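You operate a simulated robot arm through the tools that you are given. There is no shell and no other tool.

You run a simulated robot arm. Do the job below in one go: nothing can be reset, and whatever is moved stays where it is left.

Task
Pin the marked disc at its blue mark and stand the cream stub in it.
Fine: pull the orange pin out, turn the disc, push the pin in again. Where these are worked on the way, their far stop is far enough and under half their travel is too little: orange pin.

It is judged by the outcome, as a careful person would: the job done as asked, and still so three seconds after it is handed in. It fails if anything else is knocked over, pushed out of place, dropped, spilled or broken.

Robot
A 7-joint arm with a two-finger gripper, fixed in place. Base frame: the origin is at the foot of the arm, x ahead of it, y to its left, z up; the work surface is at about z = 800. Units: mm, rad, N and s.
With the tool pointing down near the work surface it reaches from about 300 to 740 mm from the base axis. Its first joint turns from -2.897 to 2.897 rad. Payload 2.94 kg.
The TCP is the grasp point between the finger pads, 30 mm short of the fingertips. In the tool frame z runs along the fingers and y along their closing line. The gripper opens to 138 mm. The gripper's body begins 109 mm behind the TCP.
Orientation is that of the tool frame in the base frame, as a unit quaternion [w, x, y, z]. With the fingers straight down and closing along the base's y, the tool's x points along the base's -x, its y along +y and its z along -z.

Tools
- The arm moves only by the tool play_rows. Its argument "commands" is a list of rows, each a list of 7 numbers: the shift along the tool's x, y, z in mm, then the turn, a rotation vector about the tool's x, y, z in rad, then the gripper command, from -1 (shut) to 1 (fully open), values between in proportion. In form: [[dx, dy, dz, rx, ry, rz, jaw], ...]. A call has 1 to 20 rows; each row is the pose to reach, as a shift and turn from the pose commanded when the call began, along the tool's axes at that moment. A row lasts 0.2 s, in which the tool goes at most 50 mm and 0.15 rad; a call with a longer step from one row to the next is refused whole, and so is a gripper value outside its range. Where a pose cannot be reached the arm comes as near as it can. A force on the tool above 40 N (or 10 N above the force at the start of the call, whichever is more), or a blocked arm, ends the call early, and 0.2 s more pass. Each finger halts on what it meets, pressing with about 36 N; the grip force reading is that of the motor and also rises with nothing between the fingers. The clock runs only during rows and for 0.2 s after the last one: add rows that repeat a pose to give the fingers time. It gives the time, the measured TCP pose, the force on the tool (base axes), the opening and the grip force at its end, in the units of the frame above (readings bear some noise), with the torque about the TCP (base axes, N m) and any sound that the robot's microphone picked up.
- Cameras (640 x 400 px; columns grow to the right, rows downward): "scene" is fixed at [221.8, 500.1, 1539.9]; the picture's right is [-0.53, -0.85, 0.00], its down [-0.78, 0.48, -0.40] and it looks along [0.34, -0.21, -0.92] (base axes); focal length 346 px, centre (320, 200). "wrist" rides on the gripper at [71, 19, -146] in the tool frame; the picture's right is [-0.26, 0.97, 0.00], its down [-0.85, -0.23, -0.48] and it looks along [-0.46, -0.12, 0.88] (tool axes); focal length 280 px, centre (320, 200). There is no depth. A picture from a camera that has moved, and an enlarged one, comes with that camera's place and axes in the base frame and with its lens.
- camera(camera): a new picture of that camera. It takes no simulated time.
- raise_lower(by): slides the trunk up (or, below 0, down) by that many mm; the arm rides with it, the base frame stays. It gives what a move gives, with no picture.
- enlarge(camera, box): a new picture of the part [left, top, right, bottom] of that camera's present view, enlarged. It takes no simulated time.
- sign_off(): hands the job in; it is judged then, once.

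Places have to be worked out from the pictures, the camera data and where the tool is seen. Open the gripper and draw the arm clear of the work before you hand the job in, unless the task says otherwise.

The tools are called as name(argument=value, ...) on one line, values as JSON. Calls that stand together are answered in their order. play_rows: Moves the arm, as the interface text tells. Its arguments: {"type":"object","properties":{"commands":{"type":"array","items":{"type":"array","items":{"type":"number"}}}},"required":["commands"]} The other tools are called the same way: raise_lower (by) slides the trunk up or down; camera (camera) takes a picture; enlarge (camera, box) takes an enlarged picture of a part of a camera's view; sign_off () hands the job in.

At the start:

```text
time: 0.0
eef_pos: [354.7, 310.3, 1057.6]
tcp_rot: [0.0, 0.0, 1.0, 0.0]
force: [0.4, 0.4, -0.6]
wrist_torque: [0.01, -0.03, -0.01]
width: 137.9
gripper_force: 0.1
trunk travel left (down, up): [-350.0, 104.0]
```

scene: 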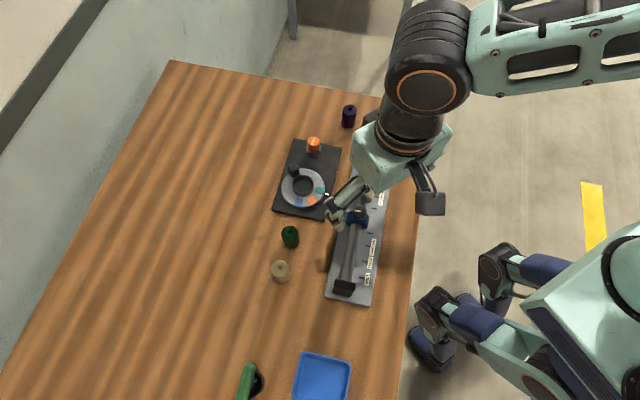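
wrist: 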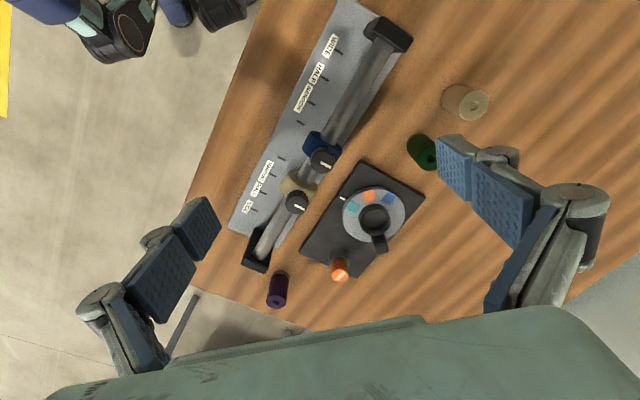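

The scene shows a dark plate with a disc, an orange pin beside it, and a cream stub. I'll look closer with both cameras.

enlarge(camera="scene", box=[250, 120, 370, 300])

enlarge(camera="wrist", box=[280, 150, 440, 290])

enlarge(camera="wrist", box=[220, 0, 520, 320])

```text
2.22 times, centred on (310, 210) of scene
camera zoom: at [221.8, 500.1, 1539.9], right [-0.53, -0.85, 0.0], down [-0.78, 0.48, -0.4], along [0.34, -0.21, -0.92], focal length 768 px, centre (342, 178)
```

zoom: 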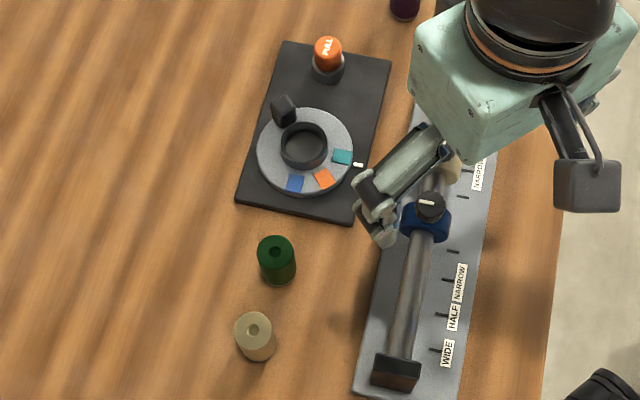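

```text
2.86 times, centred on (360, 220) of wrist
camera zoom: at [284.5, 329.0, 1203.0], right [0.26, 0.97, 0.0], down [0.85, -0.23, 0.48], along [0.46, -0.12, -0.88], focal length 801 px, centre (206, 143)
```

zoom: 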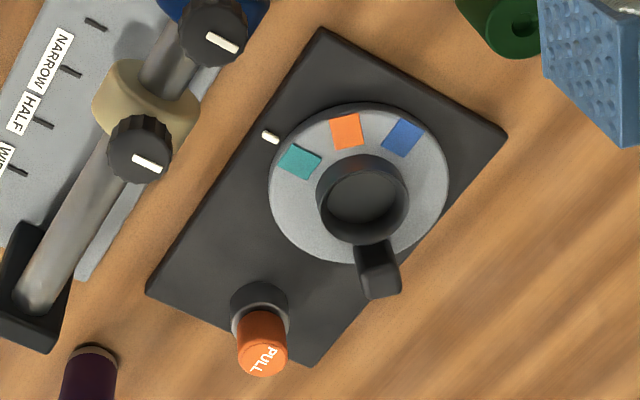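

```text
1.25 times, centred on (370, 160) of wrist
camera zoom: at [284.5, 329.0, 1203.0], right [0.26, 0.97, 0.0], down [0.85, -0.23, 0.48], along [0.46, -0.12, -0.88], focal length 350 px, centre (258, 250)
```

zoom: 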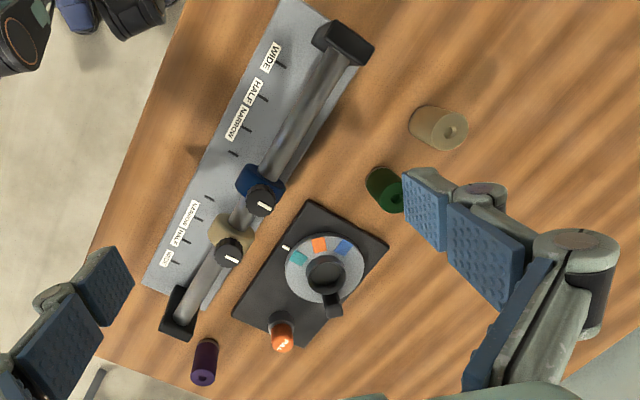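

The disc centre looks to be near (532, 353) with its lever pointing to +x, the orange pin near (607, 279, top ~860), and the cream stub near (397, 486). Teal is at the index now, and blue is about 98° clockwise from it. I'll bring the wrist camera closer to refine these.

play_rows(commands=[[-24, 5, 27, 0, 0, 0, 1], [-48, 10, 54, 0, 0, 0, 1], [-72, 15, 81, 0, 0, 0, 1], [-95, 20, 107, 0, 0, 0, 1], [-95, 20, 107, 0, 0, 0, 1]])

camera(camera="wrist")

camera(camera="scene")

```text
time: 1.2
eef_pos: [451.6, 331.3, 945.1]
tcp_rot: [-0.001, 0.0, 1.0, -0.001]
force: [-0.4, 0.0, -0.2]
wrist_torque: [-0.02, -0.03, -0.02]
width: 138.0
gripper_force: 0.1
trunk travel left (down, up): [-350.0, 104.0]
```

```text
taken
camera wrist: at [380.6, 349.8, 1091.6], right [0.26, 0.97, 0.0], down [0.85, -0.23, 0.48], along [0.46, -0.12, -0.88], focal length 280 px, centre (320, 200)
```

wrist: 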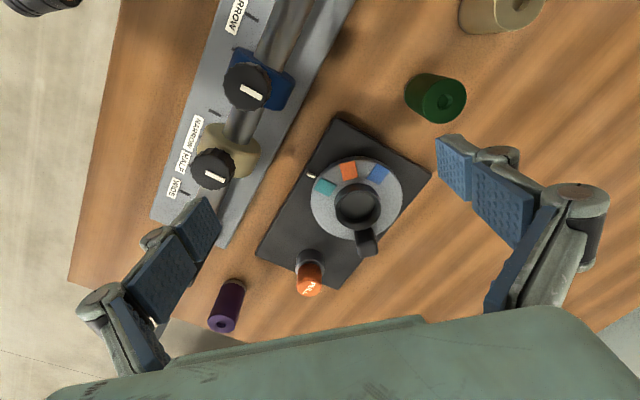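

```text
taken
```

scene: 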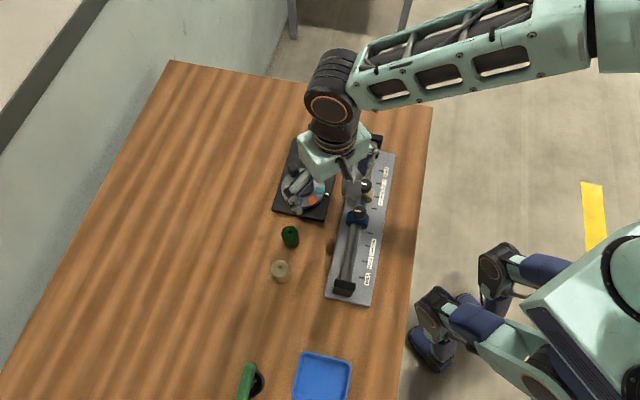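

The arm moved as asked; measured z is about 5 mm lower than commanded. I'll enlarge the wrist view over the plate.

enlarge(camera="wrist", box=[250, 110, 440, 300])

enlarge(camera="wrist", box=[290, 230, 350, 300])

enlarge(camera="wrist", box=[310, 150, 410, 260])

```text
2.11 times, centred on (345, 205) of wrist
camera zoom: at [380.6, 349.8, 1091.6], right [0.26, 0.97, 0.0], down [0.85, -0.23, 0.48], along [0.46, -0.12, -0.88], focal length 590 px, centre (267, 190)
```

zoom: 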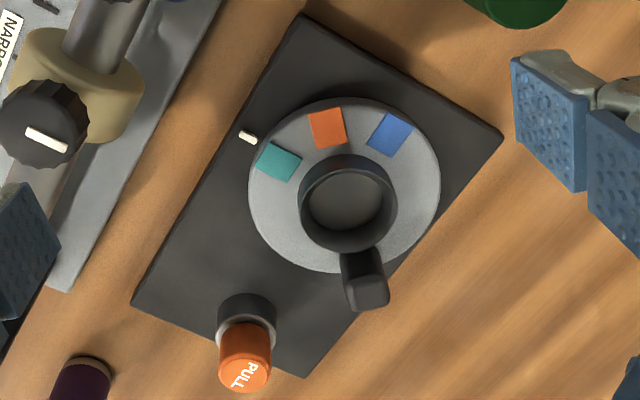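

```text
5.71 times, centred on (320, 265) of wrist
camera zoom: at [380.6, 349.8, 1091.6], right [0.26, 0.97, 0.0], down [0.85, -0.23, 0.48], along [0.46, -0.12, -0.88], focal length 1602 px, centre (320, -171)
```

zoom: 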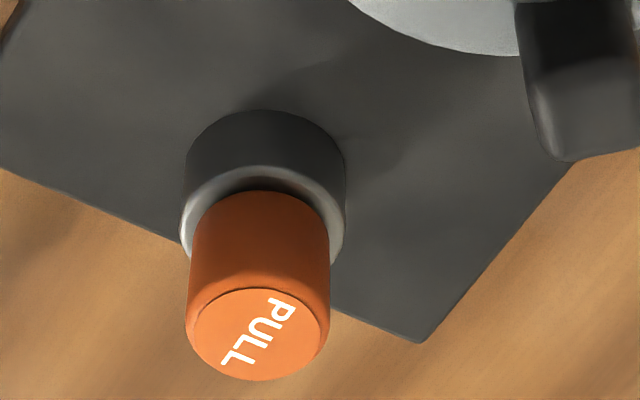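

```text
3.64 times, centred on (360, 205) of wrist
camera zoom: at [380.6, 349.8, 1091.6], right [0.26, 0.97, 0.0], down [0.85, -0.23, 0.48], along [0.46, -0.12, -0.88], focal length 1020 px, centre (174, 182)
```

zoom: 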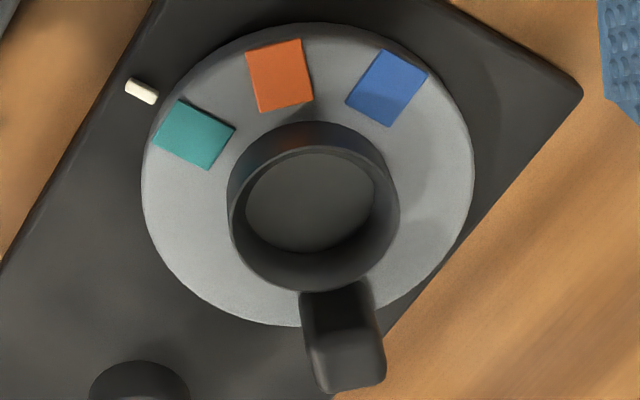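

My refined estimates: pin axis about (607, 276), top about 860, collar top about 828, disc centre about (530, 351). I'll move above the pin with the jaw partly closed and check again.

play_rows(commands=[[-39, -14, 0, 0, 0, 0, 0.5], [-78, -28, 0, 0, 0, 0, 0.1], [-117, -42, 0, 0, 0, 0, -0.1], [-156, -55, 0, 0, 0, 0, -0.1], [-156, -55, 0, 0, 0, 0, -0.1], [-156, -55, 0, 0, 0, 0, -0.1]])

camera(camera="wrist")

enlarge(camera="scene", box=[250, 100, 400, 230])

```text
time: 2.6
eef_pos: [606.8, 275.5, 951.3]
tcp_rot: [-0.001, 0.0, 1.0, 0.0]
force: [0.2, 0.9, -0.5]
wrist_torque: [0.03, -0.01, -0.01]
width: 62.1
gripper_force: 0.0
trunk travel left (down, up): [-350.0, 104.0]
```

```text
taken
camera wrist: at [535.2, 294.5, 1097.2], right [0.26, 0.97, 0.0], down [0.85, -0.23, 0.48], along [0.46, -0.12, -0.88], focal length 280 px, centre (320, 200)
```

wrist: 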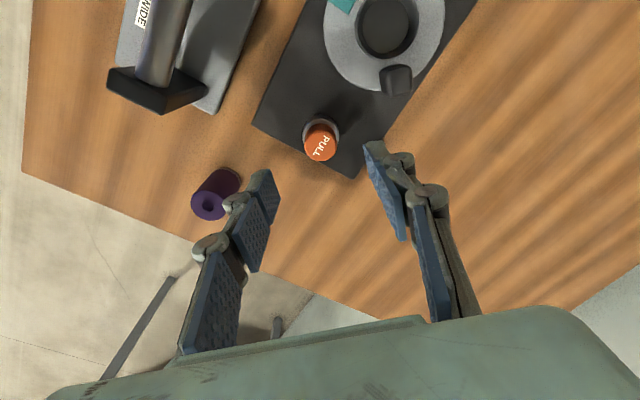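

```text
3.08 times, centred on (325, 165) of scene
camera zoom: at [221.8, 500.1, 1539.9], right [-0.53, -0.85, 0.0], down [-0.78, 0.48, -0.4], along [0.34, -0.21, -0.92], focal length 1063 px, centre (305, 308)
```

zoom: 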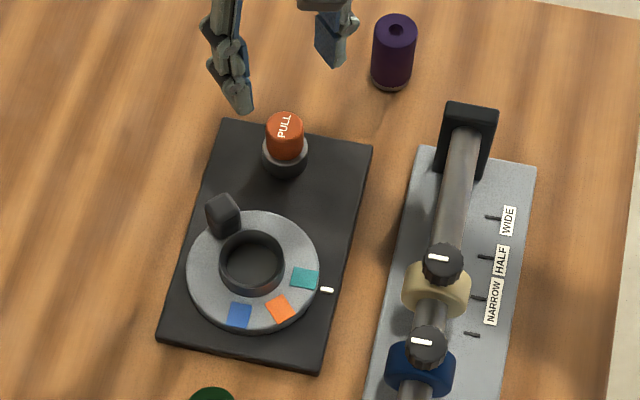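

The gripper is roughly over the pin. I'll enlarge this view to refine the pin and handle.

enlarge(camera="wrist", box=[280, 90, 380, 190])

enlarge(camera="wrist", box=[310, 0, 460, 110])

```text
4.00 times, centred on (330, 140) of wrist
camera zoom: at [535.2, 294.5, 1097.2], right [0.26, 0.97, 0.0], down [0.85, -0.23, 0.48], along [0.46, -0.12, -0.88], focal length 1122 px, centre (280, 440)
```

zoom: 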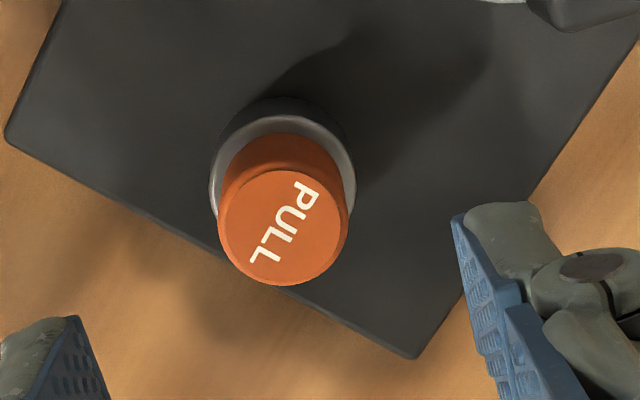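

```text
3.64 times, centred on (385, 55) of wrist
camera zoom: at [535.2, 294.5, 1097.2], right [0.26, 0.97, 0.0], down [0.85, -0.23, 0.48], along [0.46, -0.12, -0.88], focal length 1020 px, centre (84, 727)
```

zoom: 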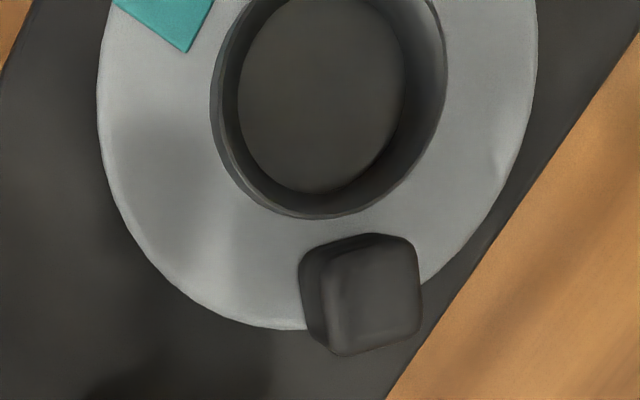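

The pin axis comes out at about (608, 276) with its top at about 860, and the handle is an upright block near (574, 351). I'll descend so that the tips end up just above the collar.

play_rows(commands=[[-1, 0.5, 20, 0, 0, 0, -0.1], [-1, 0.5, 40, 0, 0, 0, -0.1], [-1, 0.5, 60, 0, 0, 0, -0.1], [-1, 0.5, 72, 0, 0, 0, -0.1], [-1, 0.5, 78, 0, 0, 0, -0.1], [-1, 0.5, 78, 0, 0, 0, -0.1], [-1, 0.5, 78, 0, 0, 0, -0.1]])

enlarge(camera="scene", box=[270, 90, 370, 190])

camera(camera="wrist")

```text
time: 4.2
eef_pos: [606.9, 275.5, 872.7]
tcp_rot: [0.001, 0.0, 1.0, 0.0]
force: [0.1, -0.2, 0.8]
wrist_torque: [0.01, -0.02, -0.02]
width: 62.1
gripper_force: 0.1
trunk travel left (down, up): [-350.0, 104.0]
```

```text
4.00 times, centred on (320, 140) of scene
camera zoom: at [221.8, 500.1, 1539.9], right [-0.53, -0.85, 0.0], down [-0.78, 0.48, -0.4], along [0.34, -0.21, -0.92], focal length 1382 px, centre (320, 440)
```

zoom: 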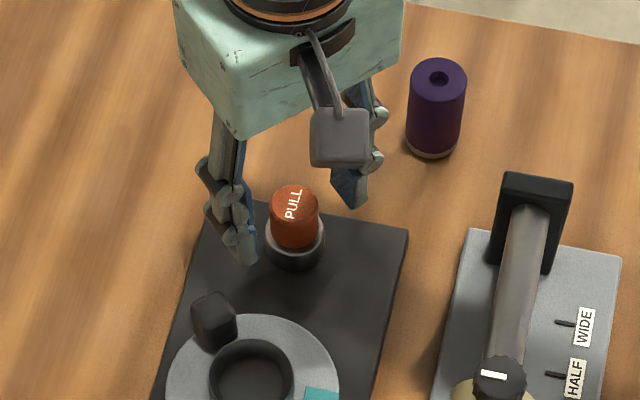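

```text
taken
camera wrist: at [536.1, 294.7, 1018.2], right [0.26, 0.97, 0.0], down [0.85, -0.23, 0.48], along [0.46, -0.12, -0.88], focal length 280 px, centre (320, 200)
```

wrist: 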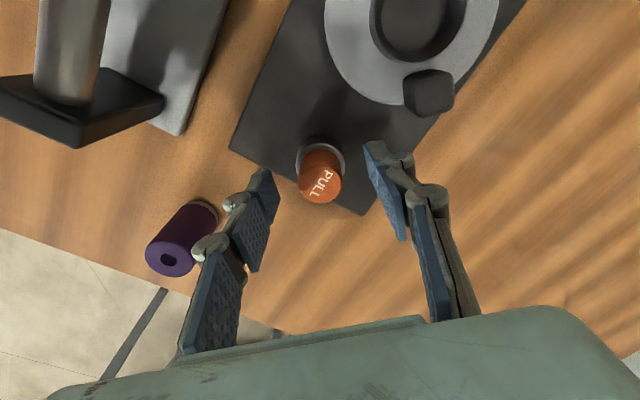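

The pin is centred between the fingers. I'll lower 6 mm more and close on it.

play_rows(commands=[[0, 0, 6, 0, 0, 0, -0.1], [0, 0, 6, 0, 0, 0, -0.4], [0, 0, 6, 0, 0, 0, -0.7], [0, 0, 6, 0, 0, 0, -1], [0, 0, 6, 0, 0, 0, -1], [0, 0, 6, 0, 0, 0, -1]])

enlarge(camera="scene", box=[270, 90, 370, 190])

```text
time: 5.6
eef_pos: [607.6, 275.7, 865.5]
tcp_rot: [0.0, 0.0, 1.0, -0.001]
force: [0.7, 0.4, 0.8]
wrist_torque: [-0.01, 0.05, 0.02]
width: 27.8
gripper_force: 44.9
trunk travel left (down, up): [-350.0, 104.0]
```

```text
4.00 times, centred on (320, 140) of scene
camera zoom: at [221.8, 500.1, 1539.9], right [-0.53, -0.85, 0.0], down [-0.78, 0.48, -0.4], along [0.34, -0.21, -0.92], focal length 1382 px, centre (320, 440)
```

zoom: 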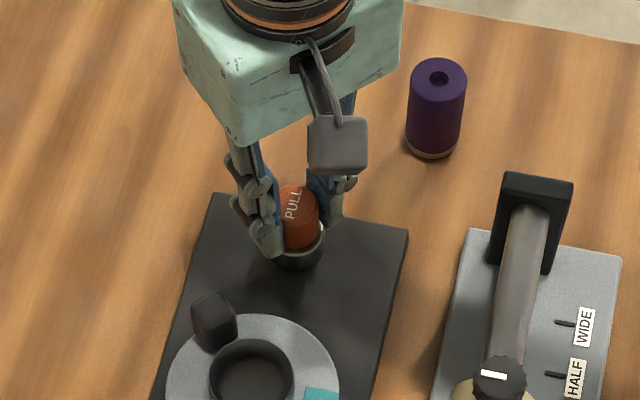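

The grip is on the pin: 27.8 mm wide with negligible side force. Now I'll pull straight up slowly while watching the force.

play_rows(commands=[[0, 0, -2, 0, 0, 0, -1], [0, 0, -4, 0, 0, 0, -1], [0, 0, -6, 0, 0, 0, -1], [0, 0, -8, 0, 0, 0, -1], [0, 0, -10, 0, 0, 0, -1], [0, 0, -10, 0, 0, 0, -1]])

enlarge(camera="scene", box=[270, 90, 370, 190])

```text
time: 7.0
eef_pos: [607.1, 276.4, 875.0]
tcp_rot: [0.0, 0.0, 1.0, 0.0]
force: [2.5, 2.9, -2.0]
wrist_torque: [0.06, 0.37, 0.02]
width: 28.1
gripper_force: 44.9
trunk travel left (down, up): [-350.0, 104.0]
```

```text
4.00 times, centred on (320, 140) of scene
camera zoom: at [221.8, 500.1, 1539.9], right [-0.53, -0.85, 0.0], down [-0.78, 0.48, -0.4], along [0.34, -0.21, -0.92], focal length 1382 px, centre (320, 440)
```

zoom: 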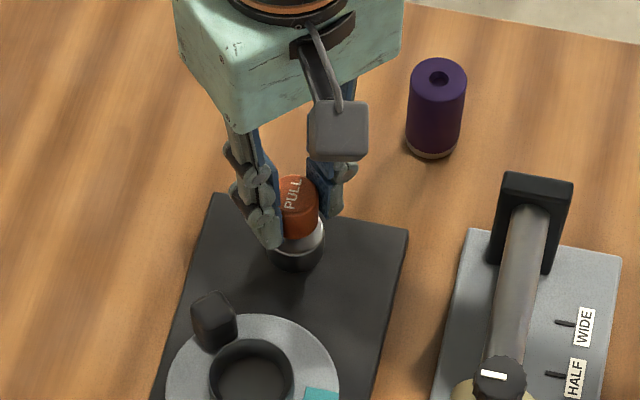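

The pin came up about 9 mm and no stop yet. I'll continue.

play_rows(commands=[[0, 0, -2, 0, 0, 0, -1], [0, 0, -4, 0, 0, 0, -1], [0, 0, -6, 0, 0, 0, -1], [0, 0, -8, 0, 0, 0, -1], [0, 0, -8, 0, 0, 0, -1]])

enlarge(camera="scene", box=[270, 90, 370, 190])

```text
time: 8.2
eef_pos: [607.7, 275.9, 883.9]
tcp_rot: [0.001, 0.0, 1.0, -0.001]
force: [0.1, 1.3, -1.3]
wrist_torque: [-0.09, -0.18, 0.02]
width: 27.9
gripper_force: 45.1
trunk travel left (down, up): [-350.0, 104.0]
```

```text
4.00 times, centred on (320, 140) of scene
camera zoom: at [221.8, 500.1, 1539.9], right [-0.53, -0.85, 0.0], down [-0.78, 0.48, -0.4], along [0.34, -0.21, -0.92], focal length 1382 px, centre (320, 440)
```

zoom: 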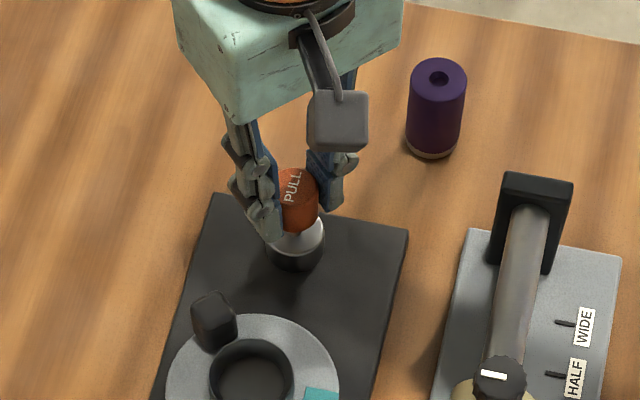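

Now it is at about 18 mm of travel, still with low force. I'll continue to the stop.

play_rows(commands=[[0, 0, -2, 0, 0, 0, -1], [0, 0, -4, 0, 0, 0, -1], [0, 0, -6, 0, 0, 0, -1], [0, 0, -8, 0, 0, 0, -1], [0, 0, -8, 0, 0, 0, -1]])

enlarge(camera="scene", box=[270, 90, 370, 190])

```text
time: 9.4
eef_pos: [607.4, 275.6, 887.0]
tcp_rot: [-0.005, -0.001, 1.0, -0.002]
force: [0.0, 0.4, -34.8]
wrist_torque: [-0.01, 0.02, 0.04]
width: 28.0
gripper_force: 44.9
trunk travel left (down, up): [-350.0, 104.0]
```

```text
4.00 times, centred on (320, 140) of scene
camera zoom: at [221.8, 500.1, 1539.9], right [-0.53, -0.85, 0.0], down [-0.78, 0.48, -0.4], along [0.34, -0.21, -0.92], focal length 1382 px, centre (320, 440)
```

zoom: 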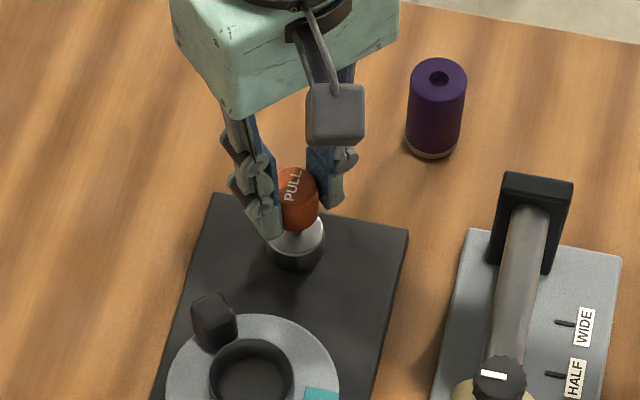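

The far stop was reached at about 20 mm of travel (35 N). I'll relax the pull and open, then see whether the pin stays up.

play_rows(commands=[[0, 0, 3, 0, 0, 0, -1], [0, 0, 5, 0, 0, 0, -1], [0, 0, 5, 0, 0, 0, -0.6], [0, 0, 5, 0, 0, 0, -0.1], [0, 0, 5, 0, 0, 0, -0.1]])

enlarge(camera="scene", box=[270, 90, 370, 190])

```text
time: 10.6
eef_pos: [607.9, 276.2, 886.4]
tcp_rot: [0.001, 0.0, 1.0, 0.0]
force: [0.1, -0.1, -0.2]
wrist_torque: [-0.02, 0.01, -0.01]
width: 62.2
gripper_force: 0.0
trunk travel left (down, up): [-350.0, 104.0]
```

```text
4.00 times, centred on (320, 140) of scene
camera zoom: at [221.8, 500.1, 1539.9], right [-0.53, -0.85, 0.0], down [-0.78, 0.48, -0.4], along [0.34, -0.21, -0.92], focal length 1382 px, centre (320, 440)
```

zoom: 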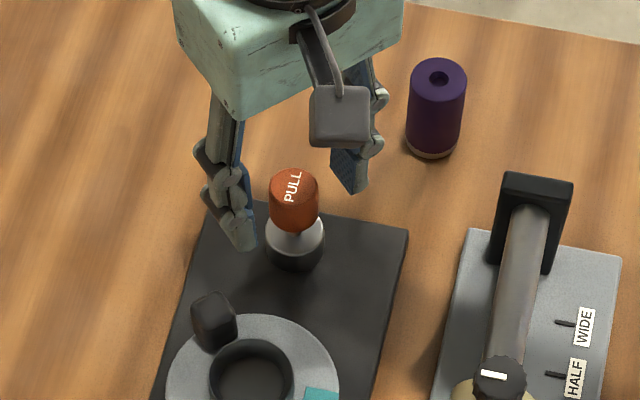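

The pin stays up on its own. I'll rise, go above the disc handle, and do a dry yaw of about 98° up high, to check that the wrist can follow the arc.

play_rows(commands=[[0, 0, -30, 0, 0, 0, -0.1], [0, 0, -59, 0, 0, 0, -0.2], [17, 37, -59, 0, 0, 0, -0.35], [34, 75, -59, 0, 0, 0, -0.35], [34, 75, -59, 0, 0, 0, -0.35]])

camera(camera="wrist")

play_rows(commands=[[0, 0, 0, 0, 0, -0.14, -0.35], [0, 0, 0, 0, 0, -0.28, -0.35], [0, 0, 0, 0, 0, -0.42, -0.35], [0, 0, 0, 0, 0, -0.56, -0.35], [0, 0, 0, 0, 0, -0.7, -0.35], [0, 0, 0, 0, 0, -0.84, -0.35], [0, 0, 0, 0, 0, -0.98, -0.35], [0, 0, 0, 0, 0, -1.12, -0.35], [0, 0, 0, 0, 0, -1.26, -0.35], [0, 0, 0, 0, 0, -1.4, -0.35], [0, 0, 0, 0, 0, -1.54, -0.35], [0, 0, 0, 0, 0, -1.68, -0.35], [0, 0, 0, 0, 0, -1.75, -0.35], [0, 0, 0, 0, 0, -1.75, -0.35]])

camera(camera="wrist")

```text
time: 11.8
eef_pos: [572.9, 352.8, 947.0]
tcp_rot: [0.0, 0.001, 1.0, 0.0]
force: [0.3, 0.4, 0.2]
wrist_torque: [-0.04, 0.01, 0.01]
width: 45.1
gripper_force: 0.1
trunk travel left (down, up): [-350.0, 104.0]
```

```text
taken
camera wrist: at [502.0, 370.9, 1092.7], right [0.26, 0.97, 0.0], down [0.85, -0.23, 0.48], along [0.46, -0.12, -0.88], focal length 280 px, centre (320, 200)
```

wrist: 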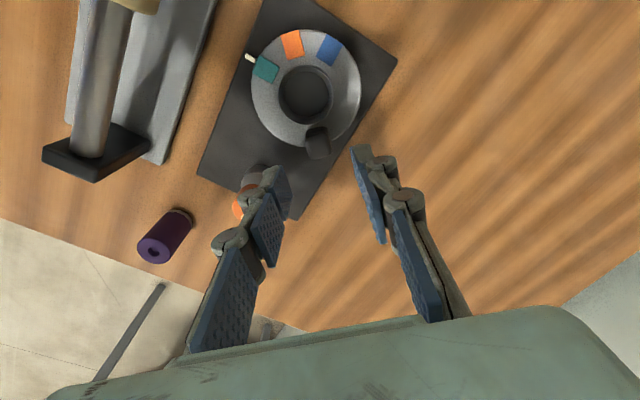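

```text
time: 14.8
eef_pos: [572.0, 352.1, 947.2]
tcp_rot: [0.0, 0.768, -0.64, 0.0]
force: [-0.5, 0.7, 0.5]
wrist_torque: [-0.01, -0.01, -0.01]
width: 45.0
gripper_force: 0.0
trunk travel left (down, up): [-350.0, 104.0]
```

```text
taken
camera wrist: at [567.2, 277.7, 1092.3], right [-1.0, 0.08, 0.0], down [0.07, 0.88, 0.48], along [0.04, 0.47, -0.88], focal length 280 px, centre (320, 200)
```

wrist: 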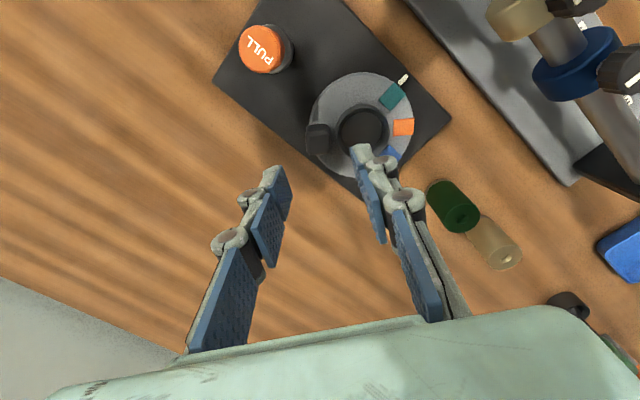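

The yaw works in the wanted sense (counter-clockwise) with no joint limit. This new viewpoint is good for triangulation, so I'll enlarge it.

enlarge(camera="wrist", box=[290, 60, 430, 180])

```text
3.33 times, centred on (360, 120) of wrist
camera zoom: at [567.2, 277.7, 1092.3], right [-1.0, 0.08, 0.0], down [0.07, 0.88, 0.48], along [0.04, 0.47, -0.88], focal length 935 px, centre (187, 467)
```

zoom: 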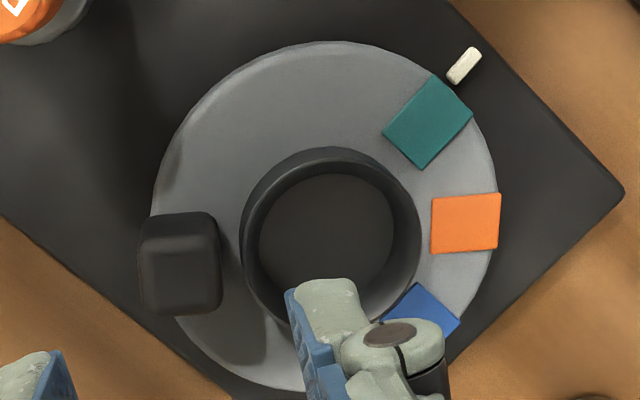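

Triangulating: disc centre about (533.5, 350.5), handle centre about (574.5, 351) with top about 855 and 41 mm radius. Marks are 45° apart with teal on the index, so blue needs +90° (counter-clockwise). I'll yaw back before engaging the handle.

play_rows(commands=[[0, 0, 0, 0, 0, 0.14, -0.35], [0, 0, 0, 0, 0, 0.28, -0.35], [0, 0, 0, 0, 0, 0.42, -0.35], [0, 0, 0, 0, 0, 0.56, -0.35], [0, 0, 0, 0, 0, 0.7, -0.35], [0, 0, 0, 0, 0, 0.84, -0.35], [0, 0, 0, 0, 0, 0.98, -0.35], [0, 0, 0, 0, 0, 1.12, -0.35], [0, 0, 0, 0, 0, 1.26, -0.35], [0, 0, 0, 0, 0, 1.4, -0.35], [0, 0, 0, 0, 0, 1.54, -0.35], [0, 0, 0, 0, 0, 1.68, -0.35], [0, 0, 0, 0, 0, 1.75, -0.35], [0, 0, 0, 0, 0, 1.75, -0.35], [0, 0, 0, 0, 0, 1.75, -0.35]])

enlarge(camera="wrist", box=[230, 20, 410, 180])

```text
time: 18.0
eef_pos: [574.4, 349.9, 946.3]
tcp_rot: [0.0, 0.0, 1.0, 0.0]
force: [-1.0, 0.9, -0.7]
wrist_torque: [0.01, -0.06, -0.02]
width: 45.0
gripper_force: 0.1
trunk travel left (down, up): [-350.0, 104.0]
```

```text
2.50 times, centred on (320, 100) of wrist
camera zoom: at [502.4, 369.7, 1091.9], right [0.26, 0.97, 0.0], down [0.85, -0.23, 0.48], along [0.46, -0.12, -0.88], focal length 701 px, centre (320, 450)
```

zoom: 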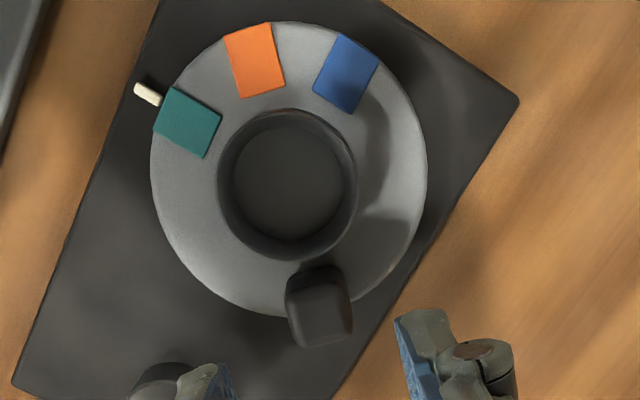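

The view is consistent with the estimates. I'll descend over the handle with fingers on both of its tangential sides, then close gently to find its width.

play_rows(commands=[[-3.5, -0.5, 20, 0, 0, 0, -0.35], [-3.5, -0.5, 45, 0, 0, 0, -0.35], [-3.5, -0.5, 65, 0, 0, 0, -0.35], [-3.5, -0.5, 75, 0, 0, 0, -0.35], [-3.5, -0.5, 81, 0, 0, 0, -0.35], [-3.5, -0.5, 81, 0, 0, 0, -0.35], [-3.5, -0.5, 81, 0, 0, 0, -0.35]])

camera(camera="wrist")

enlarge(camera="scene", box=[250, 100, 370, 220])

```text
time: 19.6
eef_pos: [576.6, 351.0, 865.8]
tcp_rot: [0.0, 0.001, 1.0, -0.001]
force: [-0.6, 0.6, 0.3]
wrist_torque: [0.01, -0.01, 0.01]
width: 44.9
gripper_force: 0.0
trunk travel left (down, up): [-350.0, 104.0]
```

```text
taken
camera wrist: at [506.1, 370.0, 1010.9], right [0.26, 0.97, 0.0], down [0.85, -0.23, 0.48], along [0.46, -0.12, -0.88], focal length 280 px, centre (320, 200)
```

wrist: 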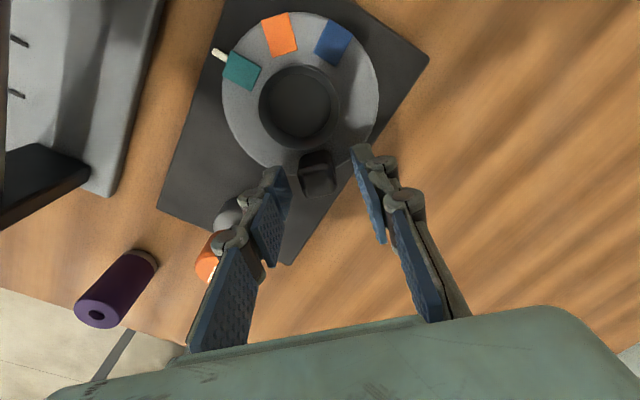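

```text
3.33 times, centred on (310, 160) of scene
camera zoom: at [221.8, 500.1, 1539.9], right [-0.53, -0.85, 0.0], down [-0.78, 0.48, -0.4], along [0.34, -0.21, -0.92], focal length 1152 px, centre (353, 333)
```

zoom: 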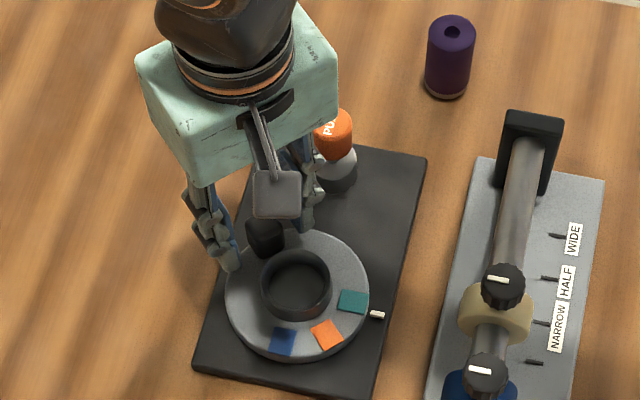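

The handle is between the fingers. Closing step by step to cage it.

play_rows(commands=[[0, 0, 0, 0, 0, 0, -0.5], [0, 0, 0, 0, 0, 0, -0.64], [0, 0, 0, 0, 0, 0, -0.68], [0, 0, 0, 0, 0, 0, -0.71], [0, 0, 0, 0, 0, 0, -0.71]])

camera(camera="wrist")

```text
time: 20.8
eef_pos: [575.0, 350.8, 863.2]
tcp_rot: [0.0, 0.0, 1.0, -0.001]
force: [0.0, -4.0, -0.4]
wrist_torque: [-0.18, -0.09, 0.21]
width: 21.5
gripper_force: 44.9
trunk travel left (down, up): [-350.0, 104.0]
```

```text
taken
camera wrist: at [506.2, 369.2, 1010.8], right [0.26, 0.97, 0.0], down [0.85, -0.23, 0.48], along [0.46, -0.13, -0.88], focal length 280 px, centre (320, 200)
```

wrist: 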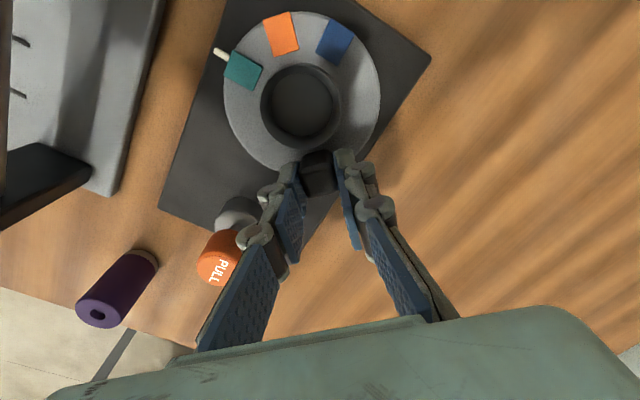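

The handle is 21.5 mm wide and gripped. I'll loosen to a small clearance and swing it about the disc centre by the first 0.8 rad.

play_rows(commands=[[0, 0, 0, 0, 0, 0, -0.665], [0.21, 4.29, 0, 0, 0, -0.1, -0.665], [0.86, 8.54, 0, 0, 0, -0.2, -0.665], [1.92, 12.71, 0, 0, 0, -0.3, -0.665], [3.39, 16.75, 0, 0, 0, -0.4, -0.665], [5.26, 20.62, 0, 0, 0, -0.5, -0.665], [7.51, 24.28, 0, 0, 0, -0.6, -0.665], [10.11, 27.7, 0, 0, 0, -0.7, -0.665], [13.04, 30.85, 0, 0, 0, -0.8, -0.665], [13.04, 30.85, 0, 0, 0, -0.8, -0.665]])

camera(camera="wrist")

enlarge(camera="scene", box=[250, 100, 370, 220])

```text
time: 23.0
eef_pos: [563.5, 381.1, 864.8]
tcp_rot: [0.0, -0.391, 0.921, 0.0]
force: [0.7, -0.3, -0.5]
wrist_torque: [-0.05, 0.0, -0.03]
width: 23.4
gripper_force: 0.2
trunk travel left (down, up): [-350.0, 104.0]
```

```text
taken
camera wrist: at [501.1, 343.8, 1010.5], right [-0.51, 0.86, 0.0], down [0.76, 0.45, 0.48], along [0.41, 0.24, -0.88], focal length 280 px, centre (320, 200)
```

wrist: 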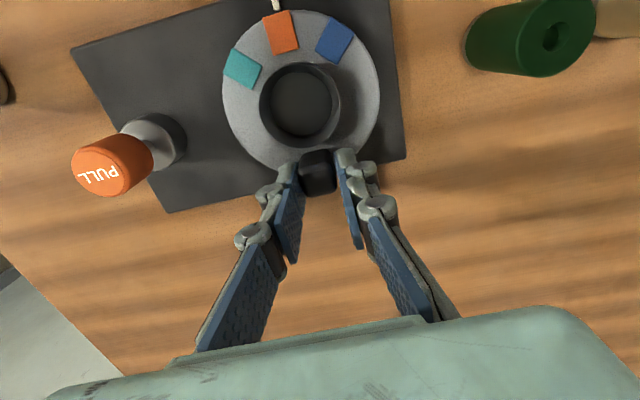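

```text
3.33 times, centred on (310, 160) of scene
camera zoom: at [221.8, 500.1, 1539.9], right [-0.53, -0.85, 0.0], down [-0.78, 0.48, -0.4], along [0.34, -0.21, -0.92], focal length 1152 px, centre (353, 333)
```

zoom: 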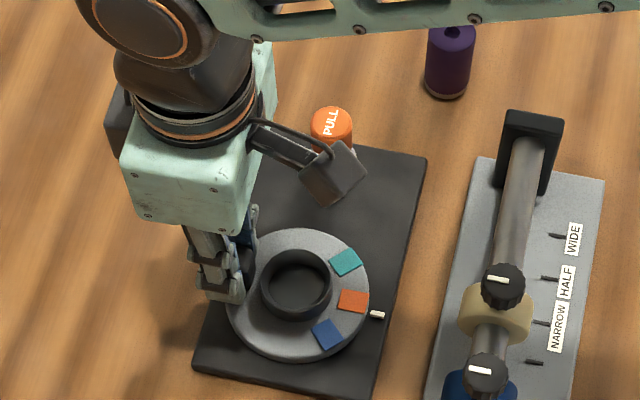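

The disc is following smoothly and orange is now near the index. I'll swing the remaining ~0.775 rad.

play_rows(commands=[[0.21, 4.29, 0, 0, 0, -0.1, -0.665], [0.86, 8.54, 0, 0, 0, -0.2, -0.665], [1.92, 12.71, 0, 0, 0, -0.3, -0.665], [3.39, 16.75, 0, 0, 0, -0.4, -0.665], [5.26, 20.62, 0, 0, 0, -0.5, -0.665], [7.51, 24.28, 0, 0, 0, -0.6, -0.665], [10.11, 27.7, 0, 0, 0, -0.7, -0.665], [12.28, 30.09, 0, 0, 0, -0.775, -0.665], [12.28, 30.09, 0, 0, 0, -0.775, -0.665]])

camera(camera="wrist")

enlarge(camera="scene", box=[270, 140, 350, 220])

enlarge(camera="wrist", box=[210, 0, 410, 190])

```text
time: 25.0
eef_pos: [533.0, 393.3, 864.8]
tcp_rot: [0.0, 0.71, -0.704, 0.0]
force: [0.1, 0.8, -0.8]
wrist_torque: [0.0, -0.02, -0.01]
width: 22.9
gripper_force: 0.1
trunk travel left (down, up): [-350.0, 104.0]
```

```text
taken
camera wrist: at [514.8, 322.0, 1010.8], right [-0.97, 0.26, 0.0], down [0.22, 0.85, 0.48], along [0.12, 0.46, -0.88], focal length 280 px, centre (320, 200)
```

wrist: 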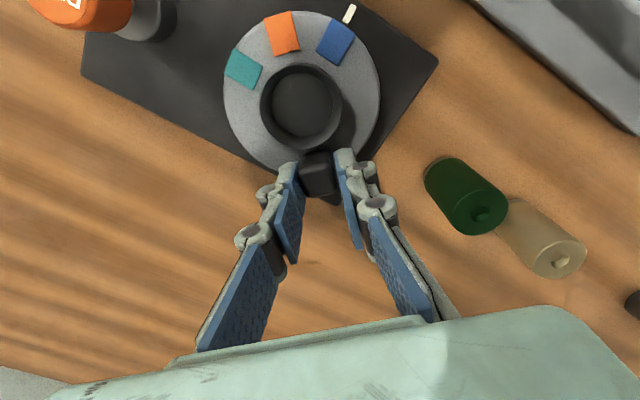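

```text
5.00 times, centred on (310, 180) of scene
camera zoom: at [221.8, 500.1, 1539.9], right [-0.53, -0.85, 0.0], down [-0.78, 0.48, -0.4], along [0.34, -0.21, -0.92], focal length 1727 px, centre (370, 300)
```

zoom: 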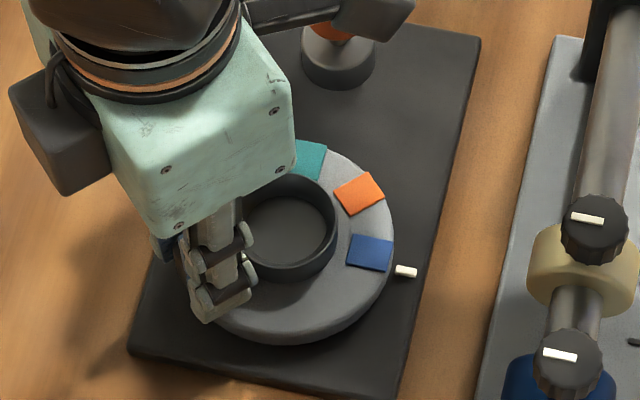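

```text
2.11 times, centred on (310, 95) of wrist
camera zoom: at [514.8, 322.0, 1010.8], right [-0.97, 0.26, 0.0], down [0.22, 0.85, 0.48], along [0.12, 0.46, -0.88], focal length 590 px, centre (341, 421)
```

zoom: 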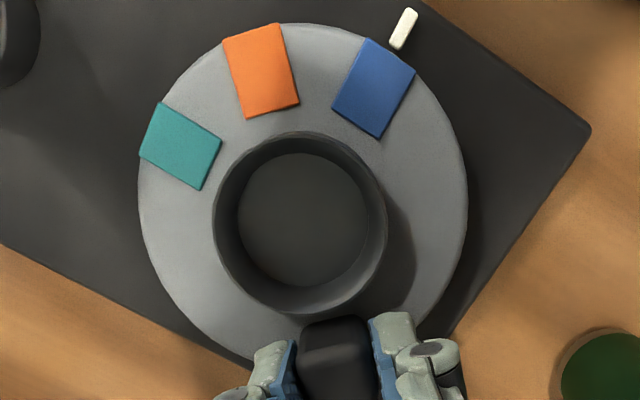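

Blue now sits against the index with the same offset teal had. I'll open, retract straight up, and check that the disc stays.

play_rows(commands=[[0, 0, 0, 0, 0, 0, -0.55], [0, 0, 0, 0, 0, 0, -0.4], [0, 0, -10, 0, 0, 0, -0.35], [0, 0, -40, 0, 0, 0, -0.35], [0, 0, -81, 0, 0, 0, -0.2], [0, 0, -81, 0, 0, 0, -0.1]])

enlarge(camera="scene", box=[270, 140, 350, 220])

enlarge(camera="wrist", box=[210, 0, 410, 190])

```text
time: 26.4
eef_pos: [533.7, 393.7, 947.3]
tcp_rot: [0.0, 0.709, -0.705, 0.0]
force: [-0.4, -0.3, -0.6]
wrist_torque: [0.05, -0.02, -0.03]
width: 62.3
gripper_force: 0.0
trunk travel left (down, up): [-350.0, 104.0]
```

```text
5.00 times, centred on (310, 180) of scene
camera zoom: at [221.8, 500.1, 1539.9], right [-0.53, -0.85, 0.0], down [-0.78, 0.48, -0.4], along [0.34, -0.21, -0.92], focal length 1727 px, centre (370, 300)
```

zoom: 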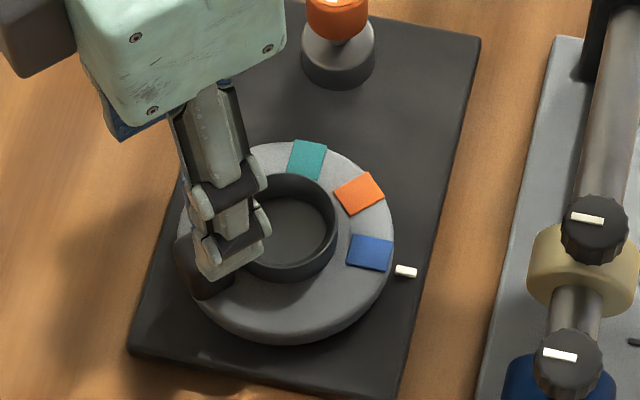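

```text
2.11 times, centred on (310, 95) of wrist
camera zoom: at [514.7, 322.0, 1092.3], right [-0.97, 0.26, 0.0], down [0.23, 0.85, 0.48], along [0.12, 0.46, -0.88], focal length 590 px, centre (341, 421)
```

zoom: 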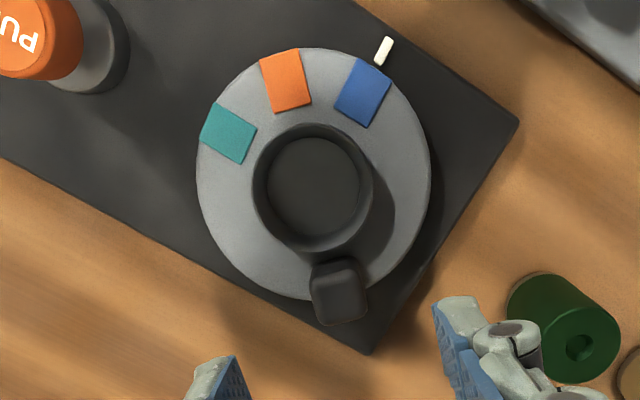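

The disc stays at blue. Now I'll go over to the raised pin at this height.

play_rows(commands=[[29, -19, 0, 0, 0, 0, -0.1], [58, -38, 0, 0, 0, 0, -0.1], [87, -56, 0, 0, 0, 0, -0.1], [117, -74, 0, 0, 0, 0, -0.1], [117, -74, 0, 0, 0, 0, -0.1], [117, -74, 0, 0, 0, 0, -0.1]])

camera(camera="wrist")

enlarge(camera="scene", box=[250, 100, 370, 220])

```text
time: 27.8
eef_pos: [609.4, 275.9, 945.7]
tcp_rot: [0.0, 0.709, -0.705, 0.0]
force: [0.2, -1.2, -0.3]
wrist_torque: [-0.03, 0.0, 0.0]
width: 62.2
gripper_force: 0.1
trunk travel left (down, up): [-350.0, 104.0]
```

```text
taken
camera wrist: at [590.0, 205.2, 1091.7], right [-0.97, 0.26, 0.0], down [0.23, 0.85, 0.48], along [0.12, 0.46, -0.88], focal length 280 px, centre (320, 200)
```

wrist: 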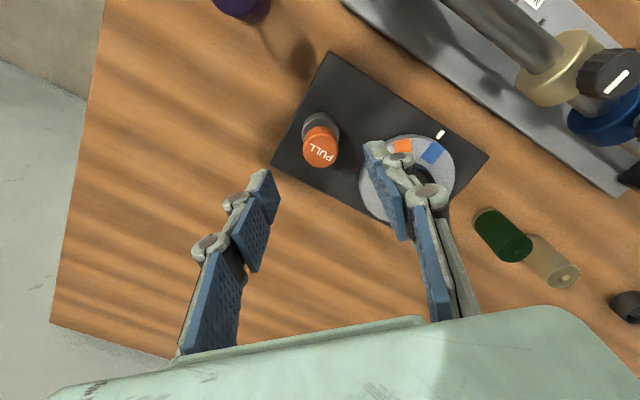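

```text
3.33 times, centred on (310, 160) of scene
camera zoom: at [221.8, 500.1, 1539.9], right [-0.53, -0.85, 0.0], down [-0.78, 0.48, -0.4], along [0.34, -0.21, -0.92], focal length 1152 px, centre (353, 333)
```

zoom: 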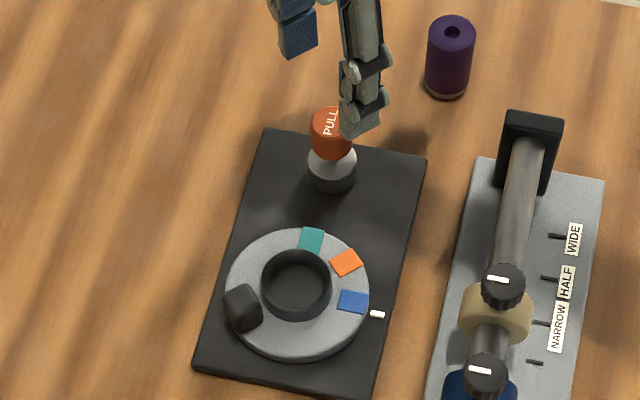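

The pin is centred between the fingers within about 1–2 mm. I'll descend to its raised head and grip it.

play_rows(commands=[[0, 1.5, 20, 0, 0, 0, -0.1], [0, 1.5, 40, 0, 0, 0, -0.1], [0, 1.5, 55, 0, 0, 0, -0.1], [0, 1.5, 61, 0, 0, 0, -0.1], [0, 1.5, 61, 0, 0, 0, -0.4], [0, 1.5, 61, 0, 0, 0, -0.7], [0, 1.5, 61, 0, 0, 0, -1], [0, 1.5, 61, 0, 0, 0, -1], [0, 1.5, 61, 0, 0, 0, -1]])

camera(camera="wrist")

enlarge(camera="scene", box=[250, 100, 370, 220])

```text
time: 29.8
eef_pos: [607.3, 276.4, 884.4]
tcp_rot: [0.0, 0.709, -0.705, 0.001]
force: [8.4, 1.4, -0.4]
wrist_torque: [0.18, -0.35, 0.0]
width: 28.0
gripper_force: 45.1
trunk travel left (down, up): [-350.0, 104.0]
```

```text
taken
camera wrist: at [589.0, 205.3, 1030.8], right [-0.97, 0.26, 0.0], down [0.23, 0.85, 0.48], along [0.12, 0.46, -0.88], focal length 280 px, centre (320, 200)
```

wrist: 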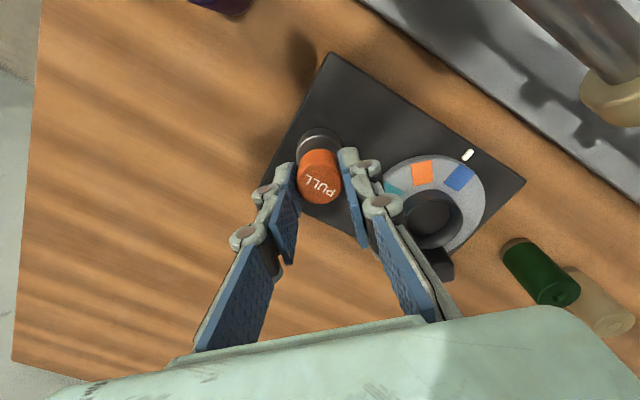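

```text
3.33 times, centred on (310, 160) of scene
camera zoom: at [221.8, 500.1, 1539.9], right [-0.53, -0.85, 0.0], down [-0.78, 0.48, -0.4], along [0.34, -0.21, -0.92], focal length 1152 px, centre (353, 333)
```

zoom: 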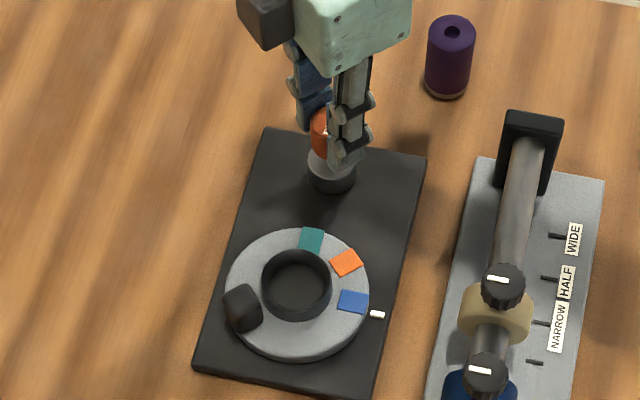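

Gripped at 28 mm; there is a small 8 N side force in +x, so I ease 0.8 mm that way. Then I'll push the pin down slowly.

play_rows(commands=[[0, -0.8, 0, 0, 0, 0, -1], [0, -0.8, 2, 0, 0, 0, -1], [0, -0.8, 4, 0, 0, 0, -1], [0, -0.8, 6, 0, 0, 0, -1], [0, -0.8, 8, 0, 0, 0, -1], [0, -0.8, 10, 0, 0, 0, -1], [0, -0.8, 12, 0, 0, 0, -1], [0, -0.8, 14, 0, 0, 0, -1], [0, -0.8, 16, 0, 0, 0, -1], [0, -0.8, 17, 0, 0, 0, -1], [0, -0.8, 17, 0, 0, 0, -1]])

enlarge(camera="scene", box=[250, 100, 370, 220])

```text
time: 32.2
eef_pos: [608.3, 277.2, 867.6]
tcp_rot: [0.0, 0.709, -0.705, 0.0]
force: [10.5, 2.6, 0.9]
wrist_torque: [0.06, -0.43, 0.05]
width: 28.2
gripper_force: 45.0
trunk travel left (down, up): [-350.0, 104.0]
```

```text
3.33 times, centred on (310, 160) of scene
camera zoom: at [221.8, 500.1, 1539.9], right [-0.53, -0.85, 0.0], down [-0.78, 0.48, -0.4], along [0.34, -0.21, -0.92], focal length 1152 px, centre (353, 333)
```

zoom: 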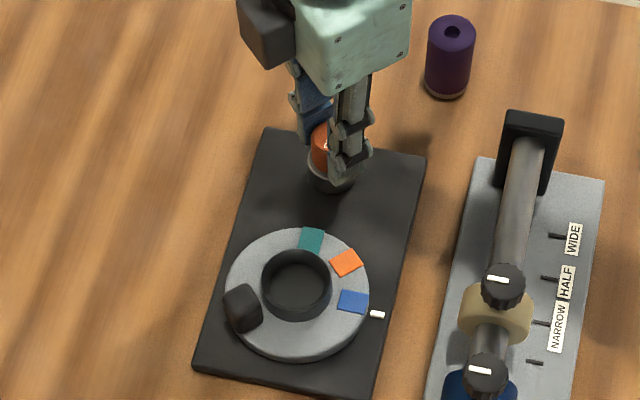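

The pin has gone down 17 mm with no blocking. I'll continue to the bottom, with a small sideways relief the other way.

play_rows(commands=[[0, 0.8, 0, 0, 0, 0, -1], [0, 1.2, 1, 0, 0, 0, -1], [0, 1.2, 2, 0, 0, 0, -1], [0, 1.2, 3, 0, 0, 0, -1], [0, 1.2, 4, 0, 0, 0, -1], [0, 1.2, 5, 0, 0, 0, -1], [0, 1.2, 6, 0, 0, 0, -1]])

enlarge(camera="scene", box=[250, 100, 370, 220])

```text
time: 33.8
eef_pos: [608.4, 277.5, 867.4]
tcp_rot: [-0.004, 0.709, -0.706, 0.002]
force: [13.6, -0.7, 27.4]
wrist_torque: [-0.98, -0.34, 0.02]
width: 28.1
gripper_force: 45.0
trunk travel left (down, up): [-350.0, 104.0]
```

```text
3.33 times, centred on (310, 160) of scene
camera zoom: at [221.8, 500.1, 1539.9], right [-0.53, -0.85, 0.0], down [-0.78, 0.48, -0.4], along [0.34, -0.21, -0.92], focal length 1152 px, centre (353, 333)
```

zoom: 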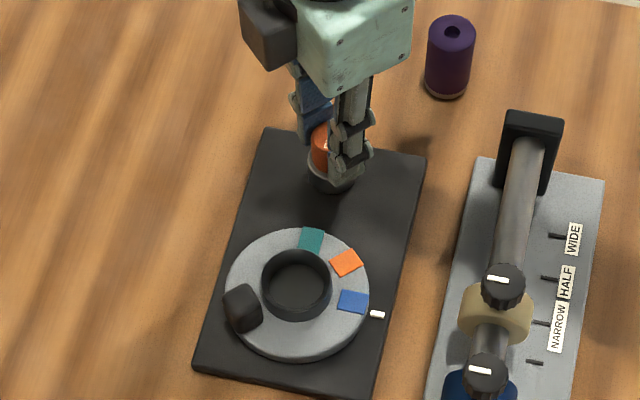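

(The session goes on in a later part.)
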